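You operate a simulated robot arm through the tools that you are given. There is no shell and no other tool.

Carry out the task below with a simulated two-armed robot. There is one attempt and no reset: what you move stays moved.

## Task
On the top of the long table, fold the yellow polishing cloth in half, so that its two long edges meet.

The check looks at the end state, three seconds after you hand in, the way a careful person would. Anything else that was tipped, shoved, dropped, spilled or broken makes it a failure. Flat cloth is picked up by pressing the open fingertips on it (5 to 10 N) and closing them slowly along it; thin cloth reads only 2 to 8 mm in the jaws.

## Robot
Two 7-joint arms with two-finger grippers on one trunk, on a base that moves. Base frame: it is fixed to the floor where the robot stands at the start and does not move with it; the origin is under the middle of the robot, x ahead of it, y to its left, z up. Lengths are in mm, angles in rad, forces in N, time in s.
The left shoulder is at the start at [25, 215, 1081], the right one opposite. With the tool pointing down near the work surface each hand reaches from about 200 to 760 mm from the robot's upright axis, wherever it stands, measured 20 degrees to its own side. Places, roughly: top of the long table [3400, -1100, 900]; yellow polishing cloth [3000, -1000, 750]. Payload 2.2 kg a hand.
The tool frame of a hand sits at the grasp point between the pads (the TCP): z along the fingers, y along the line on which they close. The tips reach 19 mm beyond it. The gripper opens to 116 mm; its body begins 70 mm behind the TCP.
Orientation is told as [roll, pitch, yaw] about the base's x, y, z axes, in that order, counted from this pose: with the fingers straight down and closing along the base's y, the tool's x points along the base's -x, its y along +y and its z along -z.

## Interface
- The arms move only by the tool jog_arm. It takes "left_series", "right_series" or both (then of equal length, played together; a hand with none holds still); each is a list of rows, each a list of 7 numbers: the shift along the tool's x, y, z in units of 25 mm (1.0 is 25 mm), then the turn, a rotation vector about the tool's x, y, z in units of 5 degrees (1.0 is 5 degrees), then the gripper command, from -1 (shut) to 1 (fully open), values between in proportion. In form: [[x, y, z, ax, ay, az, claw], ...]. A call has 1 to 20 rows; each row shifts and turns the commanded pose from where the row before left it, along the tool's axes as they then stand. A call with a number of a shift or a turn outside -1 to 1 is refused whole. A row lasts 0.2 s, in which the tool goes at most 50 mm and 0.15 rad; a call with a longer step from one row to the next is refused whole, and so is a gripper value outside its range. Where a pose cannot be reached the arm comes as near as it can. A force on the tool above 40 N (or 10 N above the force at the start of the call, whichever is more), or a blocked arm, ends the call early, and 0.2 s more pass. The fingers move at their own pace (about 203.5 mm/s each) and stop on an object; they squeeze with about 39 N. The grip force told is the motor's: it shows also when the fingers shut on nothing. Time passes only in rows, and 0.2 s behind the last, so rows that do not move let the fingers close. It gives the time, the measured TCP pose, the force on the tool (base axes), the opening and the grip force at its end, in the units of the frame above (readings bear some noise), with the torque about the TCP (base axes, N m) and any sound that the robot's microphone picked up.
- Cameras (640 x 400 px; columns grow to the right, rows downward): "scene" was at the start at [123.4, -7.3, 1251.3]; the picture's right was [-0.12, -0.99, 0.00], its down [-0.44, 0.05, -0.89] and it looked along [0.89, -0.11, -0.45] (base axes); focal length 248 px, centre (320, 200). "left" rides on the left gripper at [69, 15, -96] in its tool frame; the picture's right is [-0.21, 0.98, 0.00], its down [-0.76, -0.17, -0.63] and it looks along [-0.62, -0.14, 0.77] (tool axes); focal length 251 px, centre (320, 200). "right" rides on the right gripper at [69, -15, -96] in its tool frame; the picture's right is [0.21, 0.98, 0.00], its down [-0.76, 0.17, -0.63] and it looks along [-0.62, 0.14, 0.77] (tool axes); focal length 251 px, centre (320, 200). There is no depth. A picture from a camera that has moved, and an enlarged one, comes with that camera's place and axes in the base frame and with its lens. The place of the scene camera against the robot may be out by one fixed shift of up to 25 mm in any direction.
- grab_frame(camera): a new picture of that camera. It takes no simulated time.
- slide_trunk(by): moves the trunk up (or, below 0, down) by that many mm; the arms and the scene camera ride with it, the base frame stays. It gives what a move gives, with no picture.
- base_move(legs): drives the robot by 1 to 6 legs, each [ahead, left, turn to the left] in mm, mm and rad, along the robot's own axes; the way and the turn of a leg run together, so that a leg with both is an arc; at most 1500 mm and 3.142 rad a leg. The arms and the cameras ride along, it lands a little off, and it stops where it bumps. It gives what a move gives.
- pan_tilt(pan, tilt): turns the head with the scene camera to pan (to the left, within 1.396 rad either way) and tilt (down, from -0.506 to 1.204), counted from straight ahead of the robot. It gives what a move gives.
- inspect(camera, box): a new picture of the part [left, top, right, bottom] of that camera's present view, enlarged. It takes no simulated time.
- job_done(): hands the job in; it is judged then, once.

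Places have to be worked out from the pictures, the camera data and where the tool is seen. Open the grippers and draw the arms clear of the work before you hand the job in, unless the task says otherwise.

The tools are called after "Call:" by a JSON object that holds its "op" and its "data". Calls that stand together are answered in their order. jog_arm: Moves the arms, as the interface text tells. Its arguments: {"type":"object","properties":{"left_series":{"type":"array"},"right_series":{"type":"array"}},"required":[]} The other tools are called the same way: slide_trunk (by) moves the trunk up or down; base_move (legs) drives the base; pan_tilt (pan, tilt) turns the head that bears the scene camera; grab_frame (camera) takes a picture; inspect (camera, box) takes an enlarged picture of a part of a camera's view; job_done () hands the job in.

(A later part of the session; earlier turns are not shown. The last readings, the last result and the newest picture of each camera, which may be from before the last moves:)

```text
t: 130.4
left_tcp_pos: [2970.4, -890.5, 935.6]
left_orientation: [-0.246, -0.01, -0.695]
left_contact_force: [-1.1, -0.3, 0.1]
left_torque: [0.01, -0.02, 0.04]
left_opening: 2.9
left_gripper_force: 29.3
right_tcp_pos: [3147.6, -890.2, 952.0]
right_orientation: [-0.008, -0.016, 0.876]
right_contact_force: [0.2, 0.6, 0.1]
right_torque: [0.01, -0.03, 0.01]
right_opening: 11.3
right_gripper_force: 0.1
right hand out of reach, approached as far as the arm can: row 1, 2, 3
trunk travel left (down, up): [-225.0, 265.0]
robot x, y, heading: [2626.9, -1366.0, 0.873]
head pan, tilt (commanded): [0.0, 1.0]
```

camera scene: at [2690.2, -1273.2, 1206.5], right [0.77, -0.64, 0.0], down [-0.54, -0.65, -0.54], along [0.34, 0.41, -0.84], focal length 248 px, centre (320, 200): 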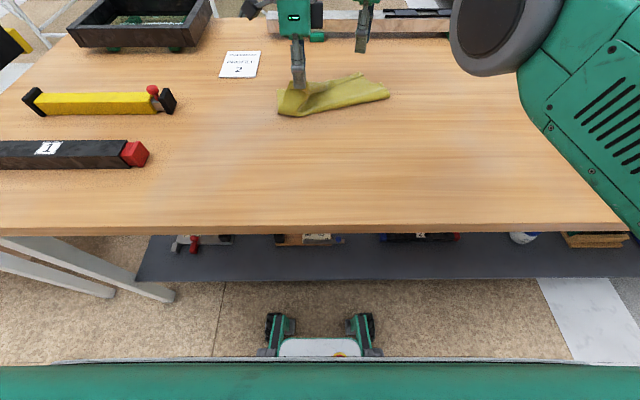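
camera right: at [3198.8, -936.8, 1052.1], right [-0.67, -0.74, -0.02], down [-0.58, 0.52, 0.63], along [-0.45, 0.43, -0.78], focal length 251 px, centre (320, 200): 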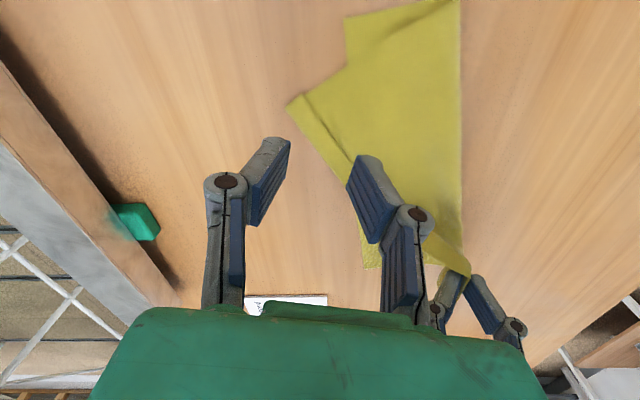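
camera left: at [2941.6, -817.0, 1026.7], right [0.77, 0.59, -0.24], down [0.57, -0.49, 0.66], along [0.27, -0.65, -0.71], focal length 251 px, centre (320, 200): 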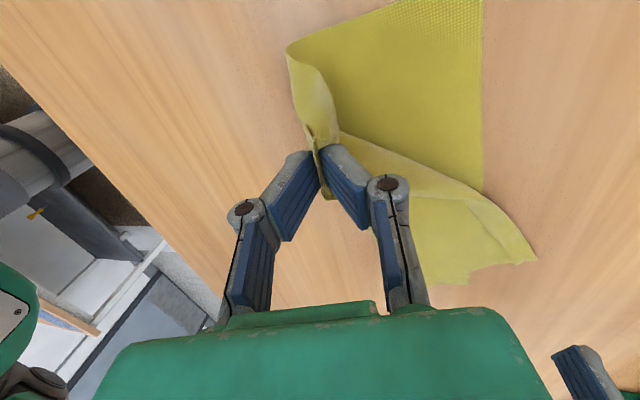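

The elbow is straight and the solver can't fold it. I'd like to swing the right arm across to the left, where elbow flexion helps, but the left hand is in the way. First I use the left hand to lay its edge back on the near side, which unfolds that half; I'll release there and retract.

Call:
{"op": "jog_arm", "data": {"left_series": [[0, 0, 0, -1, 0, 0, -1], [0, 0, 0, -1, 0, 0, -1], [0, 0, 0, -0.8, 0, 0, -1], [0.167, -0.4, -0.187, 0, 0, 0, -1], [0.167, -0.4, -0.187, 0, 0, 0, -1], [0.167, -0.4, -0.187, 0, 0, 0, -1], [0.167, -0.4, -0.187, 0, 0, 0, -1], [0.167, -0.4, -0.187, 0, 0, 0, -1], [0.167, -0.4, -0.187, 0, 0, 0, -1], [0.133, -0.4, 0.2, 0, 0, 0, -1], [0.133, -0.4, 0.2, 0, 0, 0, -1], [0.133, -0.4, 0.2, 0, 0, 0, -1], [0.133, -0.4, 0.2, 0, 0, 0, -1], [0.133, -0.4, 0.2, 0, 0, 0, -1], [0.133, -0.4, 0.2, 0, 0, 0, -1]]}}

Call:
{"op": "grab_frame", "data": {"camera": "left"}}

Call:
{"op": "grab_frame", "data": {"camera": "scene"}}

```text
t: 133.6
left_tcp_pos: [2859.3, -954.7, 934.2]
left_orientation: [-0.001, -0.011, -0.697]
left_contact_force: [-0.8, 0.3, 0.1]
left_torque: [0.0, -0.01, -0.02]
left_opening: 4.3
left_gripper_force: 35.5
right_tcp_pos: [3148.2, -891.0, 953.1]
right_orientation: [-0.009, -0.015, 0.876]
right_contact_force: [-0.4, 0.7, -0.6]
right_torque: [0.02, -0.03, -0.01]
right_opening: 11.5
right_gripper_force: 0.0
trunk travel left (down, up): [-225.0, 265.0]
robot x, y, heading: [2627.6, -1367.1, 0.876]
head pan, tilt (commanded): [0.0, 1.0]
```

```text
taken
camera left: at [2814.6, -898.0, 1031.2], right [0.79, 0.61, 0.0], down [0.47, -0.61, 0.64], along [0.39, -0.5, -0.77], focal length 251 px, centre (320, 200)
```

left: 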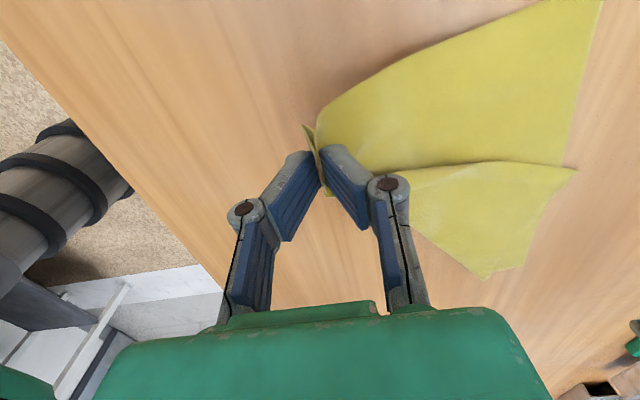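

```text
taken
camera scene: at [2689.5, -1273.3, 1206.6], right [0.77, -0.64, 0.0], down [-0.54, -0.65, -0.54], along [0.34, 0.41, -0.84], focal length 248 px, centre (320, 200)
```

scene: 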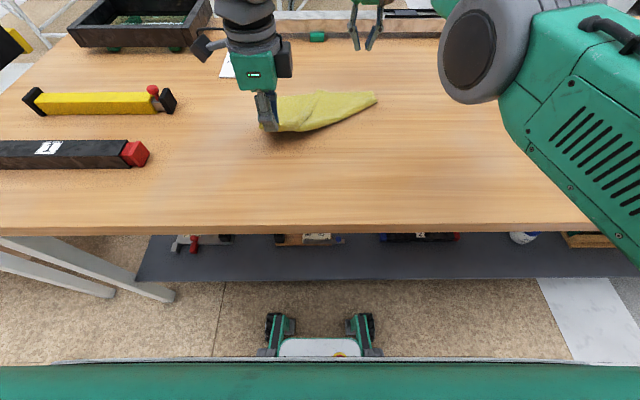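

Unfolding works. I lower the left hand at the near side, release its corner, then raise the hand and draw it aside.

Call:
{"op": "jog_arm", "data": {"left_series": [[0, 0, 0.44, 0, 0, 0, -1], [0, 0, 0.44, 0, 0, 0, -1], [0, 0, 0.44, 0, 0, 0, -1], [0, 0, 0.44, 0, 0, 0, -1], [0, 0, 0, 0, 0, 0, -1], [0, 0, 0, 0, 0, 0, -0.85], [0, 0, 0, 0, 0, 0, -0.7], [0, 0, 0, 0, 0, 0, -0.6], [0, 0, -0.3, 0, 0, 0, -0.5], [0, 0, -0.5, 0, 0, 0, -0.5], [0, 0, -0.8, 0, 0, 0, -0.5], [0, 0, -0.8, 0, 0, 0, -0.5], [0.5, 0, -0.8, 0, 0, 0, -0.5], [0.8, 0, -0.8, 0, 0, 0, -0.5], [0.9, 0, -0.5, 0, 0, 0, -0.5], [0.9, 0, 0, 0, 0, 0, -0.5], [0.9, 0, 0, 0, 0, 0, -0.5]]}}

Call:
{"op": "grab_frame", "data": {"camera": "scene"}}

Call:
{"op": "grab_frame", "data": {"camera": "left"}}

```text
t: 137.2
left_tcp_pos: [2779.5, -889.4, 1001.5]
left_orientation: [-0.001, -0.012, -0.695]
left_contact_force: [-0.2, 0.9, 0.4]
left_torque: [0.0, 0.04, -0.01]
left_opening: 29.0
left_gripper_force: 0.2
right_tcp_pos: [3146.2, -890.0, 953.8]
right_orientation: [-0.01, -0.016, 0.878]
right_contact_force: [-0.5, -0.4, 0.0]
right_torque: [0.03, -0.03, 0.01]
right_opening: 11.4
right_gripper_force: 0.0
trunk travel left (down, up): [-225.0, 265.0]
robot x, y, heading: [2630.6, -1366.1, 0.879]
head pan, tilt (commanded): [0.0, 1.0]
```

```text
taken
camera scene: at [2687.8, -1272.2, 1206.6], right [0.77, -0.64, 0.0], down [-0.54, -0.65, -0.54], along [0.34, 0.41, -0.84], focal length 248 px, centre (320, 200)
```

scene: 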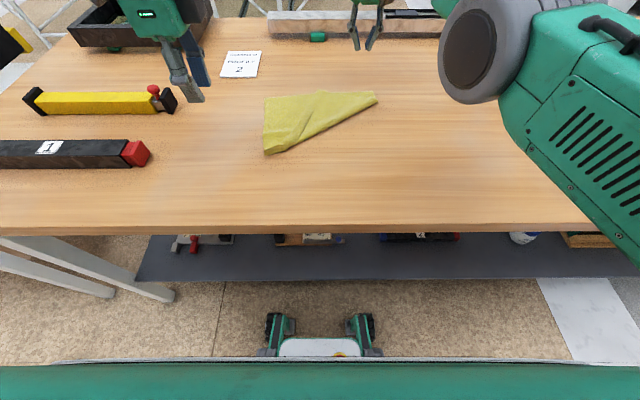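

```text
taken
camera left: at [2736.3, -832.3, 1098.5], right [0.79, 0.61, 0.0], down [0.47, -0.61, 0.64], along [0.39, -0.51, -0.77], focal length 251 px, centre (320, 200)
```

left: 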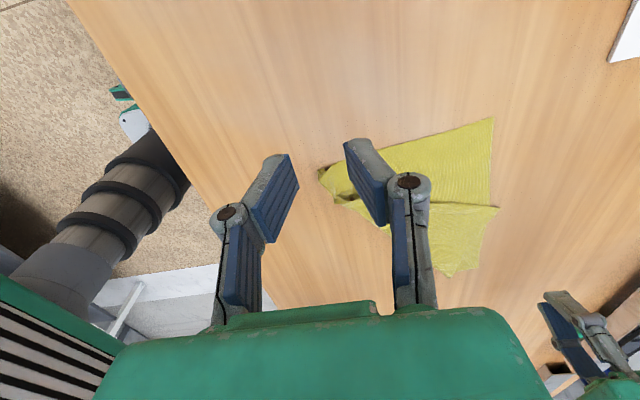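

The left half is open again. Now I swing the right arm to the left along its sphere, in the direction that should recruit elbow flexion, with the left hand well clear.

Call:
{"op": "jog_arm", "data": {"right_series": [[0.12, 0.8, 0, 0, 0, 0, -0.8], [0.14, 0.8, 0, 0, 0, 0, -0.8], [0.17, 0.8, 0, 0, 0, 0, -0.8], [0.2, 0.8, 0, 0, 0, 0, -0.8], [0.22, 0.8, 0, 0, 0, 0, -0.8]]}}

```text
t: 138.4
left_tcp_pos: [2780.9, -888.9, 1001.9]
left_orientation: [-0.002, -0.011, -0.694]
left_contact_force: [-0.1, 0.5, 0.0]
left_torque: [0.01, 0.02, -0.01]
left_opening: 29.1
left_gripper_force: 0.0
right_tcp_pos: [3053.9, -856.3, 950.6]
right_orientation: [-0.012, -0.013, 0.88]
right_contact_force: [-0.7, -0.2, -0.1]
right_torque: [-0.01, 0.0, 0.01]
right_opening: 11.4
right_gripper_force: 0.0
right hand out of reach, approached as far as the arm can: row 2, 3, 5
trunk travel left (down, up): [-225.0, 265.0]
robot x, y, heading: [2626.3, -1361.3, 0.876]
head pan, tilt (commanded): [0.0, 1.0]
```

It moved well (F≈664, R≈3), and its radius is shrinking a bit. I test pulling toward me again here.

Call:
{"op": "jog_arm", "data": {"right_series": [[0.5, 0.1, 0, 0, 0, 0, -0.8], [0.5, 0.1, 0, 0, 0, 0, -0.8], [0.5, 0.1, 0, 0, 0, 0, -0.8], [0.5, 0.1, 0, 0, 0, 0, -0.8]]}}

```text
t: 139.4
left_tcp_pos: [2781.1, -890.9, 1001.4]
left_orientation: [0.0, -0.009, -0.696]
left_contact_force: [-0.7, 0.1, -0.1]
left_torque: [-0.04, -0.02, -0.01]
left_opening: 29.1
left_gripper_force: 0.1
right_tcp_pos: [3053.8, -856.3, 950.1]
right_orientation: [-0.011, -0.014, 0.879]
right_contact_force: [0.1, 0.6, -0.8]
right_torque: [0.0, 0.01, 0.01]
right_opening: 11.8
right_gripper_force: 0.1
right hand out of reach, approached as far as the arm can: row 1, 2, 3, 4
trunk travel left (down, up): [-225.0, 265.0]
robot x, y, heading: [2629.1, -1362.5, 0.874]
head pan, tilt (commanded): [0.0, 1.0]
```

Still blocked in that direction even with the elbow apparently slightly bent, so some joint is at a limit. I probe with small tilts of the right hand to see which direction is free.

Call:
{"op": "jog_arm", "data": {"right_series": [[0, 0, 0, 0, 1, 0, -0.8], [0, 0, 0, 0, 1, 0, -0.8]]}}

Call:
{"op": "jog_arm", "data": {"right_series": [[0.5, 0, 0, 0, 0, 0, -0.8], [0.5, 0, 0, 0, 0, 0, -0.8]]}}

Call:
{"op": "jog_arm", "data": {"right_series": [[0, 0, -0.5, 0, 0, 0, -0.8], [0, 0, -0.5, 0, 0, 0, -0.8]]}}

```text
t: 140.0
left_tcp_pos: [2781.9, -890.1, 1001.6]
left_orientation: [-0.003, -0.007, -0.696]
left_contact_force: [-0.1, 0.0, -0.3]
left_torque: [0.0, 0.02, 0.03]
left_opening: 28.9
left_gripper_force: 0.1
right_tcp_pos: [3047.7, -888.5, 947.1]
right_orientation: [-0.012, 0.16, 0.872]
right_contact_force: [-0.1, -0.8, -0.3]
right_torque: [0.0, 0.0, -0.02]
right_opening: 11.5
right_gripper_force: 0.0
right hand out of reach, approached as far as the arm can: row 1, 2
trunk travel left (down, up): [-225.0, 265.0]
robot x, y, heading: [2627.4, -1363.6, 0.876]
head pan, tilt (commanded): [0.0, 1.0]
```

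```text
t: 140.6
left_tcp_pos: [2781.3, -889.5, 1001.5]
left_orientation: [-0.001, -0.01, -0.695]
left_contact_force: [-0.5, 0.1, -0.2]
left_torque: [0.04, -0.03, 0.0]
left_opening: 28.8
left_gripper_force: 0.1
right_tcp_pos: [3042.4, -888.1, 952.1]
right_orientation: [-0.009, 0.163, 0.874]
right_contact_force: [0.3, 0.3, 0.0]
right_torque: [-0.01, 0.02, 0.0]
right_opening: 11.5
right_gripper_force: 0.0
right hand out of reach, approached as far as the arm can: row 1, 2
trunk travel left (down, up): [-225.0, 265.0]
robot x, y, heading: [2628.0, -1365.2, 0.872]
head pan, tilt (commanded): [0.0, 1.0]
```

```text
t: 141.2
left_tcp_pos: [2780.4, -889.3, 1000.7]
left_orientation: [-0.001, -0.011, -0.695]
left_contact_force: [0.4, -1.1, 0.4]
left_torque: [-0.01, 0.0, 0.01]
left_opening: 29.4
left_gripper_force: 0.0
right_tcp_pos: [3042.4, -892.2, 975.6]
right_orientation: [-0.011, 0.159, 0.875]
right_contact_force: [0.0, 0.0, 0.3]
right_torque: [0.02, 0.01, 0.01]
right_opening: 11.7
right_gripper_force: 0.1
right hand out of reach, approached as far as the arm can: row 2
trunk travel left (down, up): [-225.0, 265.0]
robot x, y, heading: [2626.2, -1362.0, 0.87]
head pan, tilt (commanded): [0.0, 1.0]
```

All reachable motions lie on one sphere, so the elbow is fully straight. The one direction not really tested is a long swing to the right, so I try that.

Call:
{"op": "jog_arm", "data": {"right_series": [[-0.28, -0.8, 0, 0, 0, 0, -0.8], [-0.26, -0.8, 0, 0, 0, 0, -0.8], [-0.24, -0.8, 0, 0, 0, 0, -0.8], [-0.2, -0.8, 0, 0, 0, 0, -0.8], [-0.17, -0.8, 0, 0, 0, 0, -0.8], [-0.14, -0.8, 0, 0, 0, 0, -0.8], [-0.1, -0.8, 0, 0, 0, 0, -0.8], [-0.08, -0.8, 0, 0, 0, 0, -0.8], [-0.04, -0.8, 0, 0, 0, 0, -0.8], [0, -0.8, 0, 0, 0, 0, -0.8]]}}

Call:
{"op": "jog_arm", "data": {"right_series": [[0.4, -0.2, 0, 0, 0, 0, -0.8], [0.4, -0.2, 0, 0, 0, 0, -0.8]]}}

```text
t: 143.4
left_tcp_pos: [2781.8, -890.6, 1002.4]
left_orientation: [-0.001, -0.009, -0.694]
left_contact_force: [0.4, 1.1, -0.1]
left_torque: [0.0, 0.03, -0.01]
left_opening: 28.7
left_gripper_force: 0.0
right_tcp_pos: [3228.6, -978.5, 972.9]
right_orientation: [-0.009, 0.16, 0.875]
right_contact_force: [0.2, -0.5, -0.2]
right_torque: [-0.02, 0.02, -0.02]
right_opening: 11.5
right_gripper_force: 0.1
right hand out of reach, approached as far as the arm can: row 3, 5, 7, 10
trunk travel left (down, up): [-225.0, 265.0]
robot x, y, heading: [2626.5, -1368.4, 0.873]
head pan, tilt (commanded): [0.0, 1.0]
```

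```text
t: 144.0
left_tcp_pos: [2782.0, -891.3, 1001.5]
left_orientation: [-0.001, -0.009, -0.695]
left_contact_force: [-0.5, 0.7, 0.3]
left_torque: [0.01, -0.01, -0.01]
left_opening: 29.2
left_gripper_force: 0.0
right_tcp_pos: [3235.0, -983.7, 979.0]
right_orientation: [-0.008, 0.16, 0.873]
right_contact_force: [-0.1, -0.2, 0.2]
right_torque: [-0.02, 0.01, 0.04]
right_opening: 11.6
right_gripper_force: 0.2
right hand out of reach, approached as far as the arm can: row 1, 2
trunk travel left (down, up): [-225.0, 265.0]
robot x, y, heading: [2630.3, -1364.0, 0.874]
head pan, tilt (commanded): [0.0, 1.0]
```

Still on the sphere. I'll try a long run of very small steps toward me, in case the arm needs many rows to start folding its elbow.

Call:
{"op": "jog_arm", "data": {"right_series": [[0.1, 0, 0, 0, 0, 0, -0.8], [0.1, 0, 0, 0, 0, 0, -0.8], [0.1, 0, 0, 0, 0, 0, -0.8], [0.1, 0, 0, 0, 0, 0, -0.8], [0.1, 0, 0, 0, 0, 0, -0.8], [0.1, 0, 0, 0, 0, 0, -0.8], [0.1, 0, 0, 0, 0, 0, -0.8], [0.1, 0, 0, 0, 0, 0, -0.8], [0.1, 0, 0, 0, 0, 0, -0.8], [0.1, 0, 0, 0, 0, 0, -0.8], [0.1, 0, 0, 0, 0, 0, -0.8], [0.1, 0, 0, 0, 0, 0, -0.8], [0.1, 0, 0, 0, 0, 0, -0.8], [0.1, 0, 0, 0, 0, 0, -0.8], [0.1, 0, 0, 0, 0, 0, -0.8], [0.1, 0, 0, 0, 0, 0, -0.8]]}}

Call:
{"op": "grab_frame", "data": {"camera": "scene"}}

```text
t: 147.4
left_tcp_pos: [2782.6, -890.3, 1001.0]
left_orientation: [0.0, -0.009, -0.694]
left_contact_force: [-0.3, -0.9, 0.1]
left_torque: [-0.02, 0.03, 0.0]
left_opening: 28.9
left_gripper_force: 0.0
right_tcp_pos: [3233.0, -983.2, 984.0]
right_orientation: [-0.008, 0.161, 0.876]
right_contact_force: [0.0, 0.4, -0.2]
right_torque: [-0.02, 0.03, 0.0]
right_opening: 11.5
right_gripper_force: 0.0
right hand out of reach, approached as far as the arm can: row 2, 4, 6, 8, 10, 12, 14, 16
trunk travel left (down, up): [-225.0, 265.0]
robot x, y, heading: [2627.2, -1366.4, 0.872]
head pan, tilt (commanded): [0.0, 1.0]
```

```text
taken
camera scene: at [2689.5, -1273.4, 1206.6], right [0.77, -0.64, 0.0], down [-0.54, -0.65, -0.54], along [0.34, 0.41, -0.84], focal length 248 px, centre (320, 200)
```

scene: 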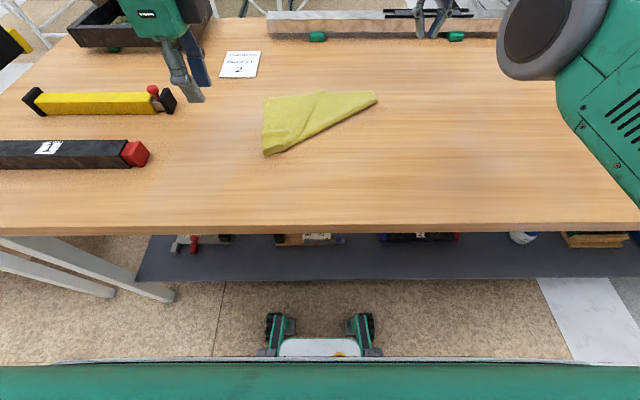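

Let me look at the right arm's actual posture by turning the head toward it.

Call:
{"op": "pan_tilt", "data": {"pan": -0.75, "tilt": 0.35}}

Call:
{"op": "grab_frame", "data": {"camera": "scene"}}

```text
t: 148.5
left_tcp_pos: [2782.0, -891.4, 1003.0]
left_orientation: [-0.001, -0.008, -0.694]
left_contact_force: [0.0, -0.5, 0.5]
left_torque: [0.0, -0.02, 0.0]
left_opening: 29.0
left_gripper_force: 0.2
right_tcp_pos: [3233.0, -983.8, 984.3]
right_orientation: [-0.008, 0.161, 0.874]
right_contact_force: [-0.1, 0.5, -0.2]
right_torque: [0.03, 0.0, 0.04]
right_opening: 11.6
right_gripper_force: 0.0
trunk travel left (down, up): [-225.0, 265.0]
robot x, y, heading: [2627.9, -1363.4, 0.87]
head pan, tilt (commanded): [-0.75, 0.351]
```

```text
taken
camera scene: at [2737.4, -1315.0, 1261.3], right [0.13, -0.99, 0.0], down [-0.34, -0.05, -0.94], along [0.93, 0.12, -0.35], focal length 248 px, centre (320, 200)
```

scene: 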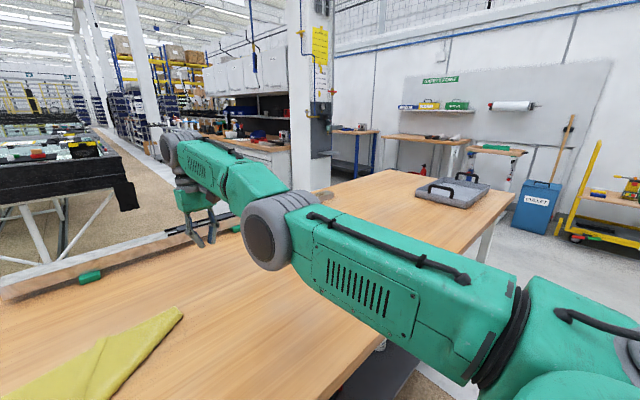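

The picture confirms the right arm is almost perfectly straight, with an elbow hinge that flexes in a vertical plane. Tilting the hand strongly toward me should force the forearm to pitch and break the elbow loose. I tilt in steps in free air.

Call:
{"op": "jog_arm", "data": {"right_series": [[0, 0, 0, 0, 1, 0, -0.8], [0, 0, 0, 0, 1, 0, -0.8], [0, 0, 0, 0, 1, 0, -0.8], [0, 0, 0, 0, 1, 0, -0.8], [0, 0, 0, 0, 1, 0, -0.8], [0, 0, 0, 0, 1, 0, -0.8]]}}

Call:
{"op": "grab_frame", "data": {"camera": "scene"}}

```text
t: 149.9
left_tcp_pos: [2781.9, -889.9, 1001.2]
left_orientation: [-0.001, -0.008, -0.694]
left_contact_force: [0.4, 0.9, -0.1]
left_torque: [-0.02, 0.0, -0.03]
left_opening: 29.1
left_gripper_force: 0.0
right_tcp_pos: [3183.5, -998.6, 1001.2]
right_orientation: [-0.008, 0.373, 0.87]
right_contact_force: [0.9, 1.1, -0.3]
right_torque: [0.0, -0.02, -0.01]
right_opening: 11.5
right_gripper_force: 0.1
right hand out of reach, approached as far as the arm can: row 1, 2, 3, 4, 5, 6
trunk travel left (down, up): [-225.0, 265.0]
robot x, y, heading: [2625.3, -1369.0, 0.877]
head pan, tilt (commanded): [-0.75, 0.351]
```

```text
taken
camera scene: at [2737.6, -1314.9, 1261.3], right [0.12, -0.99, 0.0], down [-0.34, -0.05, -0.94], along [0.93, 0.12, -0.35], focal length 248 px, centre (320, 200)
```

scene: 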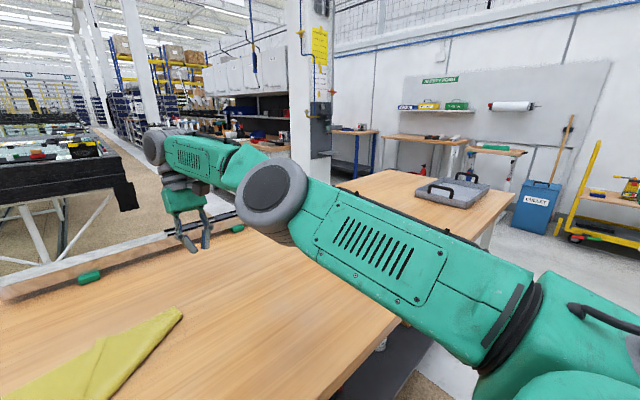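

The upper arm has rolled and the hinge now faces differently. I test motion toward me again from this posture.

Call:
{"op": "jog_arm", "data": {"right_series": [[0.4, 0, 0.15, 0, 0, 0, -0.8], [0.4, 0, 0.15, 0, 0, 0, -0.8], [0.4, 0, 0.15, 0, 0, 0, -0.8]]}}

Call:
{"op": "grab_frame", "data": {"camera": "scene"}}

```text
t: 150.7
left_tcp_pos: [2781.1, -890.7, 1002.7]
left_orientation: [0.001, -0.01, -0.694]
left_contact_force: [-0.6, 0.2, 0.5]
left_torque: [-0.01, -0.03, 0.0]
left_opening: 29.1
left_gripper_force: 0.1
right_tcp_pos: [3159.9, -1026.1, 1003.8]
right_orientation: [-0.007, 0.37, 0.868]
right_contact_force: [0.7, 0.4, 0.9]
right_torque: [0.04, 0.01, 0.01]
right_opening: 11.4
right_gripper_force: 0.2
trunk travel left (down, up): [-225.0, 265.0]
robot x, y, heading: [2631.1, -1364.9, 0.877]
head pan, tilt (commanded): [-0.75, 0.351]
```

```text
taken
camera scene: at [2737.1, -1316.2, 1261.5], right [0.12, -0.99, 0.0], down [-0.34, -0.05, -0.94], along [0.93, 0.12, -0.35], focal length 248 px, centre (320, 200)
```

scene: 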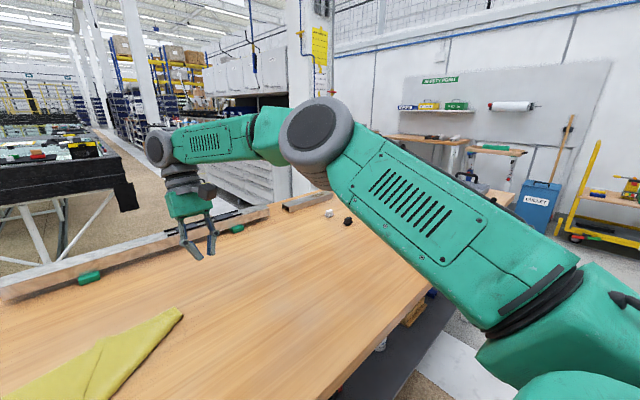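

The elbow is now bending properly (no flags). I retract the right hand toward me and straighten it back to vertical.

Call:
{"op": "jog_arm", "data": {"right_series": [[0.6, 0, 0.23, 0, 0, 0, -0.8], [0.6, 0, 0.23, 0, 0, 0, -0.8], [0.6, 0, 0.23, 0, 0, 0, -0.8], [0.6, 0, 0.23, 0, 0, 0, -0.8], [0.6, 0, 0.23, 0, 0, 0, -0.8], [0.6, 0, 0.23, 0, 0, 0, -0.8], [0, 0, 0, 0, -1, 0, -0.8], [0, 0, 0, 0, -1, 0, -0.8], [0, 0, 0, 0, -1, 0, -0.8], [0, 0, 0, 0, -1, 0, -0.8], [0, -0.5, 0, 0, 0, 0, -0.8], [0, -0.5, 0, 0, 0, 0, -0.8], [0, -0.5, 0, 0, 0, 0, -0.8]]}}

Call:
{"op": "pan_tilt", "data": {"pan": 0.0, "tilt": 1.0}}

Call:
{"op": "grab_frame", "data": {"camera": "scene"}}

Call:
{"op": "grab_frame", "data": {"camera": "left"}}

Call:
{"op": "grab_frame", "data": {"camera": "right"}}

```text
t: 153.5
left_tcp_pos: [2783.1, -890.6, 1002.1]
left_orientation: [0.001, -0.009, -0.694]
left_contact_force: [0.5, 0.1, 0.6]
left_torque: [0.01, 0.05, 0.02]
left_opening: 29.1
left_gripper_force: 0.1
right_tcp_pos: [3128.1, -1125.6, 1001.9]
right_orientation: [-0.008, 0.021, 0.874]
right_contact_force: [0.3, 0.8, 0.1]
right_torque: [0.01, 0.01, 0.02]
right_opening: 11.7
right_gripper_force: 0.0
trunk travel left (down, up): [-225.0, 265.0]
robot x, y, heading: [2631.8, -1363.9, 0.872]
head pan, tilt (commanded): [-0.75, 0.351]
```

```text
t: 154.6
left_tcp_pos: [2781.8, -890.8, 1001.0]
left_orientation: [-0.002, -0.008, -0.695]
left_contact_force: [0.0, 0.5, 0.5]
left_torque: [0.03, -0.02, -0.01]
left_opening: 29.0
left_gripper_force: 0.0
right_tcp_pos: [3126.6, -1126.2, 1002.1]
right_orientation: [-0.007, 0.02, 0.873]
right_contact_force: [-0.3, 0.3, -0.2]
right_torque: [0.02, -0.01, -0.01]
right_opening: 11.5
right_gripper_force: 0.0
trunk travel left (down, up): [-225.0, 265.0]
robot x, y, heading: [2629.6, -1365.0, 0.871]
head pan, tilt (commanded): [0.0, 1.0]
```

```text
taken
camera scene: at [2689.1, -1274.5, 1206.7], right [0.77, -0.64, 0.0], down [-0.54, -0.65, -0.54], along [0.34, 0.41, -0.84], focal length 248 px, centre (320, 200)
```

scene: 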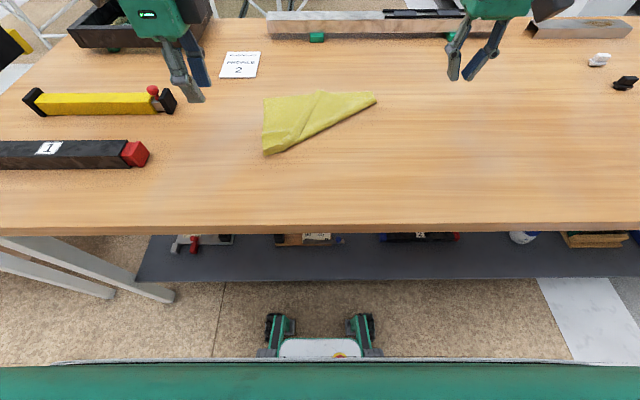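

```text
taken
camera left: at [2738.2, -833.8, 1099.0], right [0.79, 0.61, 0.0], down [0.47, -0.61, 0.64], along [0.39, -0.5, -0.77], focal length 251 px, centre (320, 200)
```

left: 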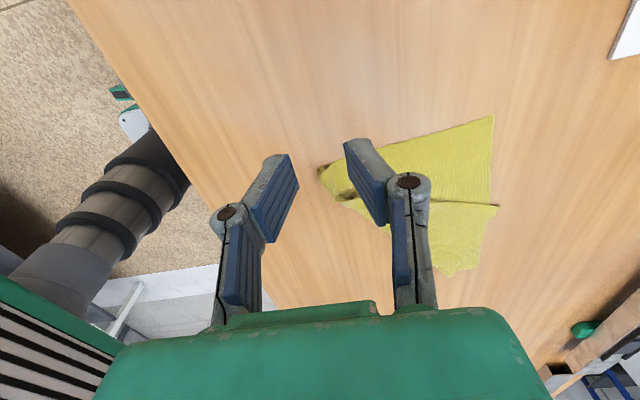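

```text
taken
camera right: at [3095.8, -1186.3, 1100.1], right [-0.89, 0.46, 0.0], down [0.36, 0.7, 0.62], along [0.29, 0.54, -0.79], focal length 251 px, centre (320, 200)
```

right: 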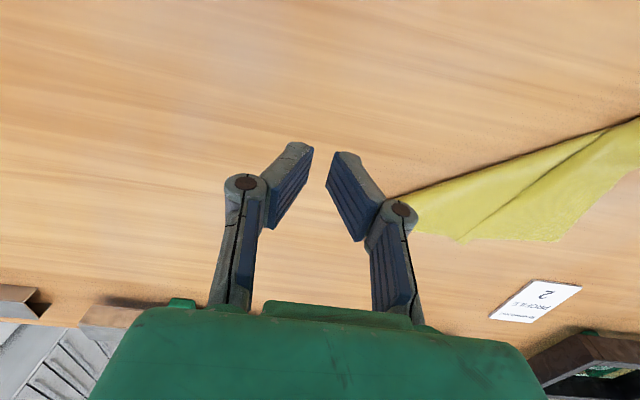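

The right arm is fully recovered. Now a close look at the cloth's state.

Call:
{"op": "inspect", "data": {"camera": "scene", "box": [240, 75, 400, 175]}}

Call:
{"op": "inspect", "data": {"camera": "left", "box": [300, 90, 520, 290]}}

```text
4.00 times, centred on (320, 125) of scene
camera zoom: at [2689.1, -1274.5, 1206.7], right [0.77, -0.64, 0.0], down [-0.54, -0.65, -0.54], along [0.34, 0.41, -0.84], focal length 991 px, centre (320, 500)
```

zoom: 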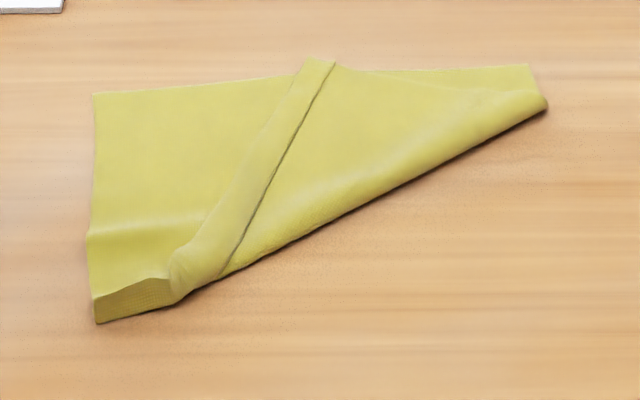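

```text
2.00 times, centred on (410, 190) of left
camera zoom: at [2738.2, -833.8, 1099.0], right [0.79, 0.61, 0.0], down [0.47, -0.61, 0.64], along [0.39, -0.5, -0.77], focal length 503 px, centre (140, 220)
```

zoom: 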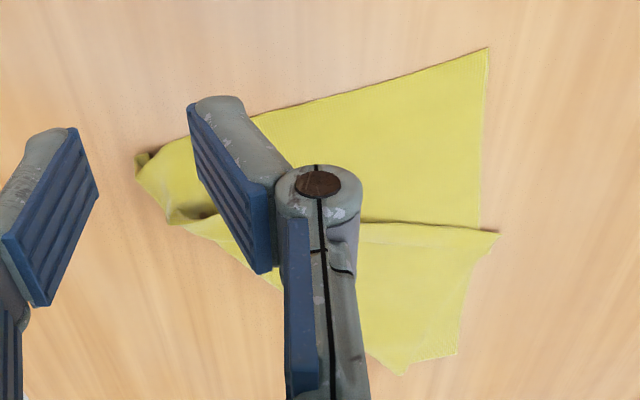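

The left half lies open, and the near-right corner is still folded over diagonally with a small hem along its edge (from about F 479, R -68 to F 648, R 5). I move the right hand over that hem, jaws 34 mm open and turned about 20° to straddle it, and look.

Call:
{"op": "jog_arm", "data": {"right_series": [[-0.39, 0.92, 0, 0, 0, 0, -0.41], [-0.39, 0.92, 0, 0, 0, 0, -0.41], [-0.39, 0.92, 0, 0, 0, 0, -0.41], [-0.39, 0.92, 0.2, 0, 0, 0, -0.41], [-0.39, 0.92, 0.3, 0, 0, 0, -0.41], [-0.39, 0.92, 0.3, 0, 0, 0, -0.41], [-0.39, 0.92, 0.3, 0, 0, 0, -0.41], [-0.39, 0.92, 0.4, 0, 0, 0, -0.41], [-0.39, 0.92, 0.4, 0, 0, 0, -0.41], [-0.39, 0.92, 0.4, 0, 0, 0, -0.41], [0, 0, 0, 0, 0, 1, -0.41], [0, 0, 0, 0, 0, 1, -0.41], [0, 0, 0, 0, 0, 1, -0.41], [0, 0, 0, 0, 0, 1, -0.41]]}}

Call:
{"op": "grab_frame", "data": {"camera": "right"}}

Call:
{"op": "grab_frame", "data": {"camera": "left"}}

```text
t: 157.6
left_tcp_pos: [2782.0, -891.0, 1002.0]
left_orientation: [-0.002, -0.008, -0.695]
left_contact_force: [-0.5, -0.8, -0.8]
left_torque: [-0.02, -0.03, 0.03]
left_opening: 28.9
left_gripper_force: 0.1
right_tcp_pos: [3025.1, -905.2, 944.3]
right_orientation: [-0.004, 0.023, 0.5]
right_contact_force: [0.0, 0.4, -0.7]
right_torque: [-0.01, -0.01, -0.01]
right_opening: 34.3
right_gripper_force: 0.1
trunk travel left (down, up): [-225.0, 265.0]
robot x, y, heading: [2628.7, -1367.0, 0.875]
head pan, tilt (commanded): [0.0, 1.0]
```

```text
taken
camera right: at [2973.3, -950.0, 1041.7], right [-0.66, 0.75, 0.0], down [0.6, 0.52, 0.61], along [0.46, 0.4, -0.79], focal length 251 px, centre (320, 200)
```

right: 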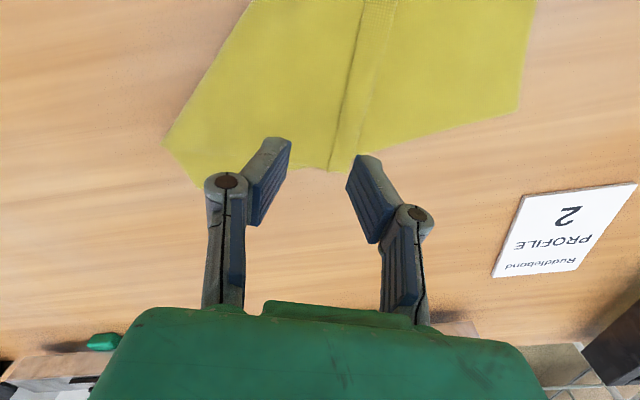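

```text
taken
camera left: at [2737.3, -833.2, 1098.7], right [0.79, 0.61, 0.0], down [0.47, -0.61, 0.64], along [0.39, -0.51, -0.77], focal length 251 px, centre (320, 200)
```

left: 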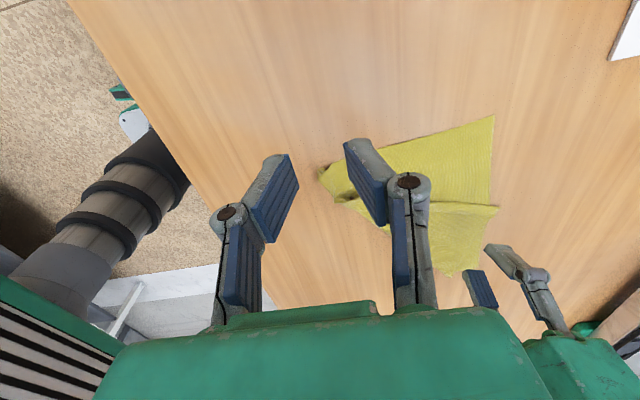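

The hem lies about 24 mm to the left of the jaws' centre line. I shift over it, then lower to about 6 mm above the table with the jaws straddling the hem, and check.

Call:
{"op": "jog_arm", "data": {"right_series": [[-0.24, 0.48, 0.3, 0, 0, 0, -0.41], [-0.24, 0.48, 0.3, 0, 0, 0, -0.41], [0, 0, 0.4, 0, 0, 0, -0.41], [0, 0, 0.4, 0, 0, 0, -0.41], [0, 0, 0.3, 0, 0, 0, -0.41], [0, 0, 0, 0, 0, 0, -0.41]]}}

Call:
{"op": "inspect", "data": {"camera": "right", "box": [210, 60, 450, 210]}}

```text
t: 159.0
left_tcp_pos: [2780.0, -890.0, 1001.5]
left_orientation: [-0.001, -0.008, -0.696]
left_contact_force: [0.3, -0.1, 0.2]
left_torque: [-0.01, 0.01, -0.01]
left_opening: 28.7
left_gripper_force: 0.0
right_tcp_pos: [3011.3, -875.8, 896.5]
right_orientation: [-0.015, 0.018, 0.524]
right_contact_force: [-0.8, 0.5, -0.2]
right_torque: [-0.02, -0.01, -0.01]
right_opening: 34.4
right_gripper_force: 0.1
trunk travel left (down, up): [-225.0, 265.0]
robot x, y, heading: [2627.4, -1367.0, 0.874]
head pan, tilt (commanded): [0.0, 1.0]
```

```text
2.67 times, centred on (330, 135) of right
camera zoom: at [2959.0, -921.4, 995.3], right [-0.67, 0.74, -0.01], down [0.58, 0.54, 0.62], along [0.46, 0.41, -0.79], focal length 670 px, centre (293, 373)
```

zoom: 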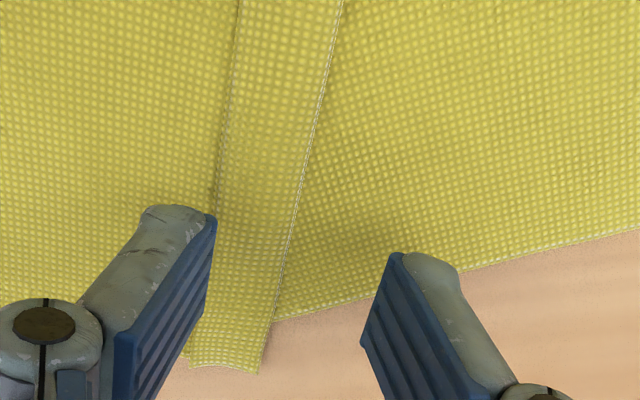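

Let me enlarge the hem to understand which line is the free edge before gripping.

Call:
{"op": "inspect", "data": {"camera": "right", "box": [270, 120, 350, 200]}}

Call:
{"op": "inspect", "data": {"camera": "right", "box": [270, 30, 350, 110]}}

```text
5.00 times, centred on (310, 160) of right
camera zoom: at [2959.0, -921.4, 995.3], right [-0.67, 0.74, -0.01], down [0.58, 0.54, 0.62], along [0.46, 0.41, -0.79], focal length 1257 px, centre (370, 400)
```

zoom: 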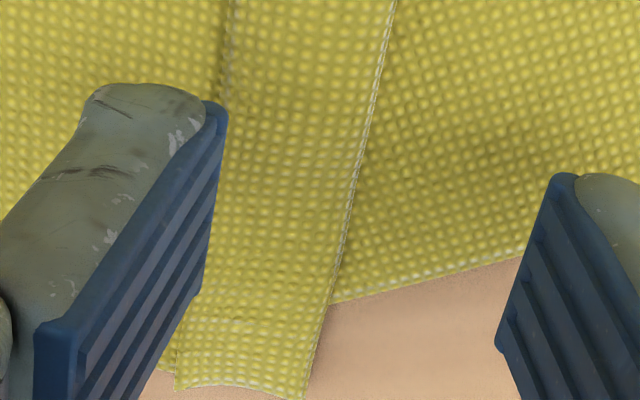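

```text
5.00 times, centred on (310, 70) of right
camera zoom: at [2959.0, -921.4, 995.3], right [-0.67, 0.74, -0.01], down [0.58, 0.54, 0.62], along [0.46, 0.41, -0.79], focal length 1257 px, centre (370, 850)
```

zoom: 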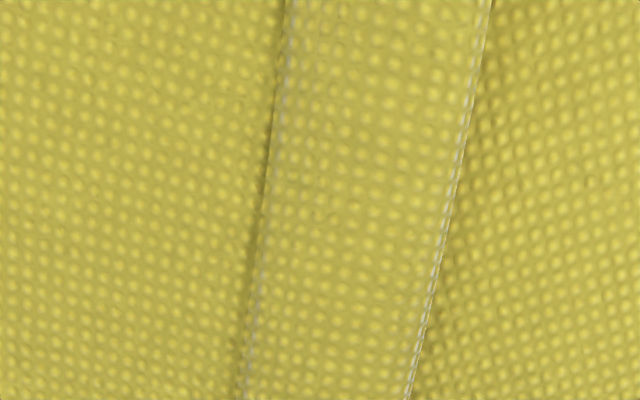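

The strip is the turned-back flap (free edge on one side, crease on the other), and its end overhangs the bottom layer onto bare table by about 10 mm. I shift to straddle that end so the grip catches only the top layer, and lower.

Call:
{"op": "jog_arm", "data": {"right_series": [[-0.4, -0.195, 0, 0, 0, 0, -0.41], [-0.4, -0.195, 0, 0, 0, 0, -0.41], [0, 0, 0.16, 0, 0, 0, -0.41], [0, 0, 0.16, 0, 0, 0, -0.41], [0, 0, 0, 0, 0, 0, -0.41]]}}

Call:
{"op": "inspect", "data": {"camera": "right", "box": [210, 60, 450, 210]}}

```text
t: 160.2
left_tcp_pos: [2781.6, -890.8, 1001.4]
left_orientation: [-0.001, -0.011, -0.696]
left_contact_force: [1.1, -0.1, -0.5]
left_torque: [0.01, 0.01, 0.01]
left_opening: 29.0
left_gripper_force: 0.0
right_tcp_pos: [3033.2, -875.1, 889.5]
right_orientation: [-0.016, 0.017, 0.523]
right_contact_force: [0.2, -0.5, 0.9]
right_torque: [-0.06, 0.01, 0.02]
right_opening: 34.2
right_gripper_force: 0.1
trunk travel left (down, up): [-225.0, 265.0]
robot x, y, heading: [2627.4, -1364.6, 0.878]
head pan, tilt (commanded): [0.0, 1.0]
```

```text
2.67 times, centred on (330, 135) of right
camera zoom: at [2981.9, -920.0, 987.0], right [-0.67, 0.74, -0.01], down [0.58, 0.54, 0.62], along [0.46, 0.41, -0.79], focal length 670 px, centre (293, 373)
```

zoom: 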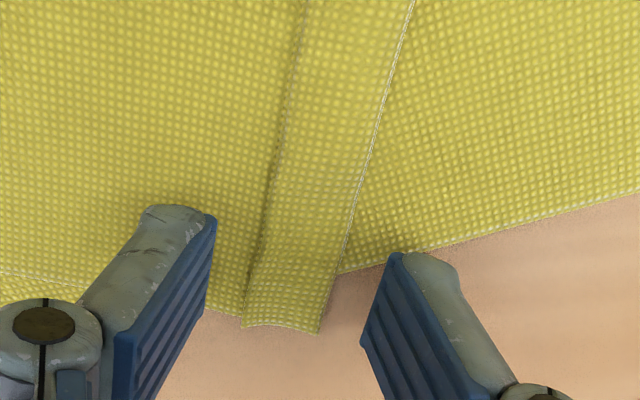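

The strip is centred between the jaws. I lower to light contact.

Call:
{"op": "jog_arm", "data": {"right_series": [[0, 0, 0.14, 0, 0, 0, -0.41], [0, 0, 0.06, 0, 0, 0, -0.41], [0, 0, 0, 0, 0, 0, -0.41]]}}

```text
t: 161.0
left_tcp_pos: [2780.9, -890.7, 1001.6]
left_orientation: [-0.002, -0.01, -0.695]
left_contact_force: [-0.6, 0.1, 0.3]
left_torque: [0.01, -0.02, 0.0]
left_opening: 29.1
left_gripper_force: 0.0
right_tcp_pos: [3033.7, -874.5, 883.8]
right_orientation: [-0.017, 0.018, 0.523]
right_contact_force: [0.5, 0.4, -0.2]
right_torque: [0.0, -0.03, -0.01]
right_opening: 34.1
right_gripper_force: 0.1
trunk travel left (down, up): [-225.0, 265.0]
robot x, y, heading: [2627.2, -1366.8, 0.871]
head pan, tilt (commanded): [0.0, 1.0]
```

Tips are about 2–3 mm above the table, not yet in contact. I go down 1.5 mm more and close slowly.

Call:
{"op": "jog_arm", "data": {"right_series": [[0, 0, 0.06, 0, 0, 0, -0.41], [0, 0, 0, 0, 0, 0, -0.47], [0, 0, 0, 0, 0, 0, -0.53], [0, 0, 0, 0, 0, 0, -0.59], [0, 0, 0, 0, 0, 0, -0.65], [0, 0, 0, 0, 0, 0, -0.71], [0, 0, 0, 0, 0, 0, -0.75]]}}

Call:
{"op": "inspect", "data": {"camera": "right", "box": [210, 60, 450, 210]}}

```text
t: 162.6
left_tcp_pos: [2780.6, -889.5, 1002.0]
left_orientation: [-0.002, -0.011, -0.695]
left_contact_force: [0.0, -0.2, 0.6]
left_torque: [0.01, -0.02, 0.02]
left_opening: 29.1
left_gripper_force: 0.1
right_tcp_pos: [3034.1, -873.6, 882.9]
right_orientation: [-0.016, 0.019, 0.524]
right_contact_force: [0.2, 0.3, -0.3]
right_torque: [0.0, 0.0, -0.01]
right_opening: 14.6
right_gripper_force: 0.1
trunk travel left (down, up): [-225.0, 265.0]
robot x, y, heading: [2629.4, -1364.1, 0.872]
head pan, tilt (commanded): [0.0, 1.0]
```

```text
2.67 times, centred on (330, 135) of right
camera zoom: at [2982.7, -920.3, 980.3], right [-0.67, 0.74, -0.01], down [0.58, 0.54, 0.62], along [0.46, 0.41, -0.79], focal length 670 px, centre (293, 373)
```

zoom: 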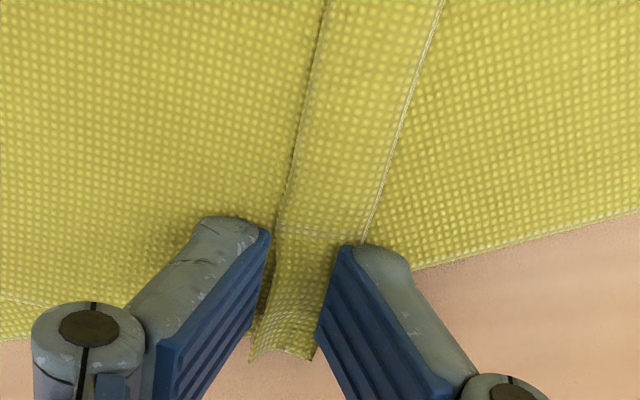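

The strip is arching up between the jaws, so I close fully on it.

Call:
{"op": "jog_arm", "data": {"right_series": [[0, 0, 0, 0, 0, 0, -0.79], [0, 0, 0, 0, 0, 0, -0.83], [0, 0, 0, 0, 0, 0, -0.87], [0, 0, 0, 0, 0, 0, -0.91], [0, 0, 0, 0, 0, 0, -0.95], [0, 0, 0, 0, 0, 0, -1], [0, 0, 0, 0, 0, 0, -1]]}}

Call:
{"op": "inspect", "data": {"camera": "right", "box": [210, 60, 450, 210]}}

```text
t: 164.2
left_tcp_pos: [2781.8, -890.4, 1000.7]
left_orientation: [-0.001, -0.011, -0.695]
left_contact_force: [-0.4, -0.7, -0.2]
left_torque: [0.05, -0.01, 0.01]
left_opening: 29.1
left_gripper_force: 0.1
right_tcp_pos: [3033.3, -874.6, 882.6]
right_orientation: [-0.015, 0.016, 0.524]
right_contact_force: [0.7, 0.1, 0.7]
right_torque: [0.06, -0.03, 0.04]
right_opening: 2.3
right_gripper_force: 31.6
trunk travel left (down, up): [-225.0, 265.0]
robot x, y, heading: [2624.7, -1367.9, 0.874]
head pan, tilt (commanded): [0.0, 1.0]
```

```text
2.67 times, centred on (330, 135) of right
camera zoom: at [2982.8, -920.3, 980.4], right [-0.67, 0.74, -0.01], down [0.58, 0.54, 0.62], along [0.46, 0.41, -0.79], focal length 670 px, centre (293, 373)
```

zoom: 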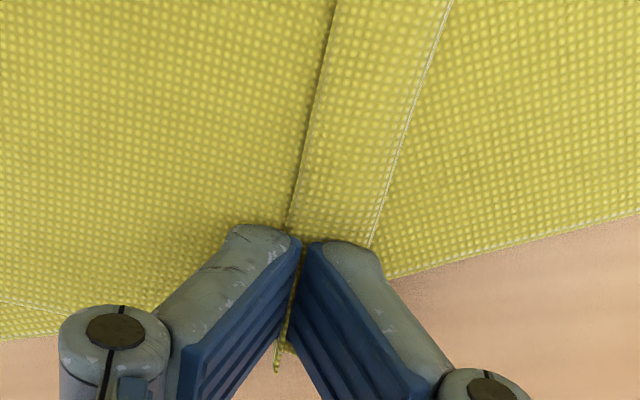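

It holds (2.3 mm, 32 N). I lift it and carry the corner in an arc back toward the near right, to open the cloth out.

Call:
{"op": "jog_arm", "data": {"right_series": [[0, 0, -0.4, 0, 0, 0, -1], [0, 0, -0.4, 0, 0, 0, -1], [0.33, -0.482, -0.425, 0, 0, 0, -1], [0.33, -0.482, -0.425, 0, 0, 0, -1], [0.33, -0.482, -0.425, 0, 0, 0, -1], [0.33, -0.482, -0.425, 0, 0, 0, -1], [0.33, -0.482, -0.4, 0, 0, 0, -1], [0.33, -0.482, -0.3, 0, 0, 0, -1], [0.33, -0.482, -0.1, 0, 0, 0, -1], [0.33, -0.482, 0, 0, 0, 0, -1]]}}

Call:
{"op": "grab_frame", "data": {"camera": "scene"}}

Call:
{"op": "grab_frame", "data": {"camera": "right"}}

```text
t: 166.4
left_tcp_pos: [2780.2, -890.3, 1002.0]
left_orientation: [0.0, -0.009, -0.694]
left_contact_force: [0.1, -0.6, 0.0]
left_torque: [0.05, -0.01, 0.0]
left_opening: 28.9
left_gripper_force: 0.0
right_tcp_pos: [3023.7, -991.9, 970.6]
right_orientation: [-0.013, 0.017, 0.524]
right_contact_force: [-0.2, 0.7, 0.6]
right_torque: [-0.01, -0.01, 0.02]
right_opening: 2.6
right_gripper_force: 31.5
trunk travel left (down, up): [-225.0, 265.0]
robot x, y, heading: [2627.9, -1366.5, 0.877]
head pan, tilt (commanded): [0.0, 1.0]
```

```text
taken
camera scene: at [2687.6, -1274.0, 1206.7], right [0.77, -0.64, 0.0], down [-0.54, -0.65, -0.54], along [0.35, 0.41, -0.84], focal length 248 px, centre (320, 200)
```

scene: 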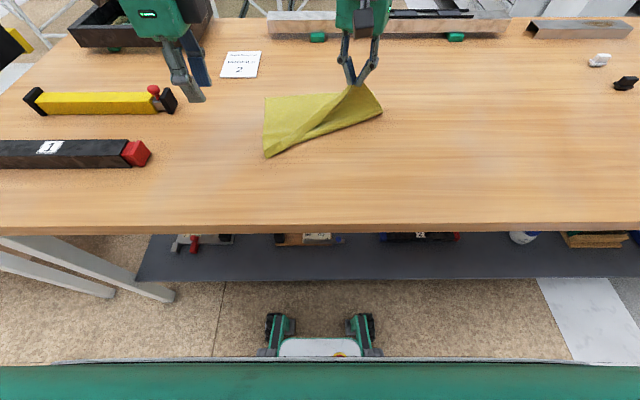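

```text
taken
camera right: at [2972.3, -1037.1, 1066.8], right [-0.67, 0.74, -0.01], down [0.58, 0.53, 0.62], along [0.46, 0.41, -0.79], focal length 251 px, centre (320, 200)
```

right: 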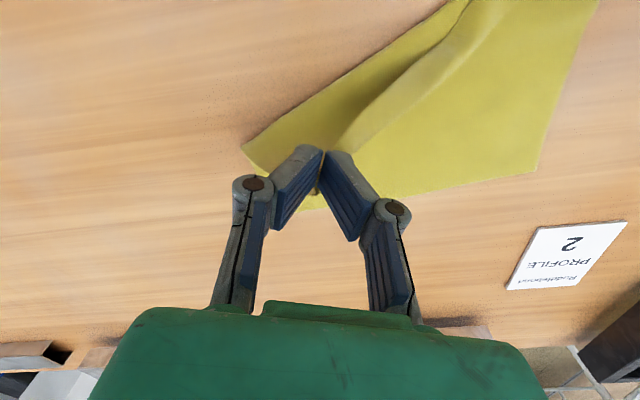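

The corner comes over nicely. I continue the arc down to the near right.

Call:
{"op": "jog_arm", "data": {"right_series": [[0.32, -0.463, 0, 0, 0, 0, -1], [0.32, -0.463, 0.2, 0, 0, 0, -1], [0.32, -0.463, 0.3, 0, 0, 0, -1], [0.32, -0.463, 0.4, 0, 0, 0, -1], [0.32, -0.463, 0.45, 0, 0, 0, -1], [0.32, -0.463, 0.5, 0, 0, 0, -1], [0.32, -0.463, 0.55, 0, 0, 0, -1], [0.32, -0.463, 0.6, 0, 0, 0, -1], [0, 0, 0, 0, 0, 0, -1]]}}

Call:
{"op": "grab_frame", "data": {"camera": "scene"}}

Call:
{"op": "grab_frame", "data": {"camera": "left"}}

Call:
{"op": "grab_frame", "data": {"camera": "right"}}

```text
t: 168.4
left_tcp_pos: [2781.0, -890.3, 1001.8]
left_orientation: [-0.002, -0.01, -0.696]
left_contact_force: [-0.8, -0.2, -0.2]
left_torque: [0.0, -0.01, 0.04]
left_opening: 29.1
left_gripper_force: 0.0
right_tcp_pos: [3013.5, -1104.2, 896.9]
right_orientation: [-0.016, 0.017, 0.524]
right_contact_force: [0.0, -0.3, 0.5]
right_torque: [-0.04, 0.02, 0.04]
right_opening: 2.6
right_gripper_force: 31.4
trunk travel left (down, up): [-225.0, 265.0]
robot x, y, heading: [2627.6, -1365.5, 0.873]
head pan, tilt (commanded): [0.0, 1.0]
```

```text
taken
camera scene: at [2688.0, -1273.9, 1206.7], right [0.77, -0.64, 0.0], down [-0.54, -0.65, -0.54], along [0.34, 0.41, -0.84], focal length 248 px, centre (320, 200)
```

scene: 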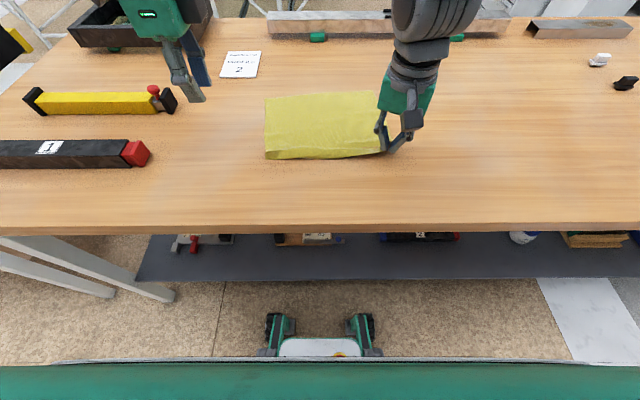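

```text
taken
camera left: at [2737.4, -833.2, 1098.7], right [0.79, 0.61, 0.0], down [0.47, -0.61, 0.64], along [0.39, -0.51, -0.77], focal length 251 px, centre (320, 200)
```

left: 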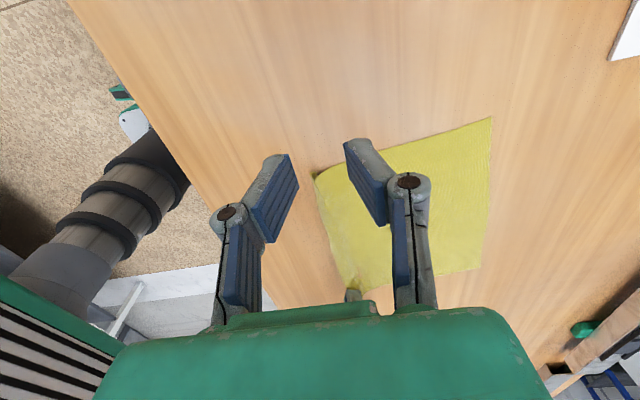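

```text
taken
camera right: at [2962.9, -1150.1, 993.9], right [-0.67, 0.74, -0.01], down [0.58, 0.54, 0.62], along [0.46, 0.41, -0.79], focal length 251 px, centre (320, 200)
```

right: 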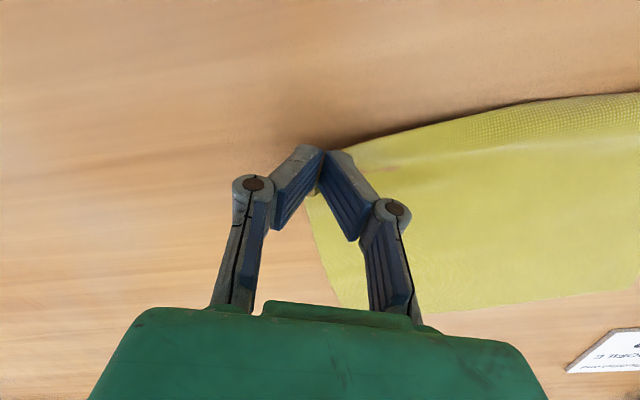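

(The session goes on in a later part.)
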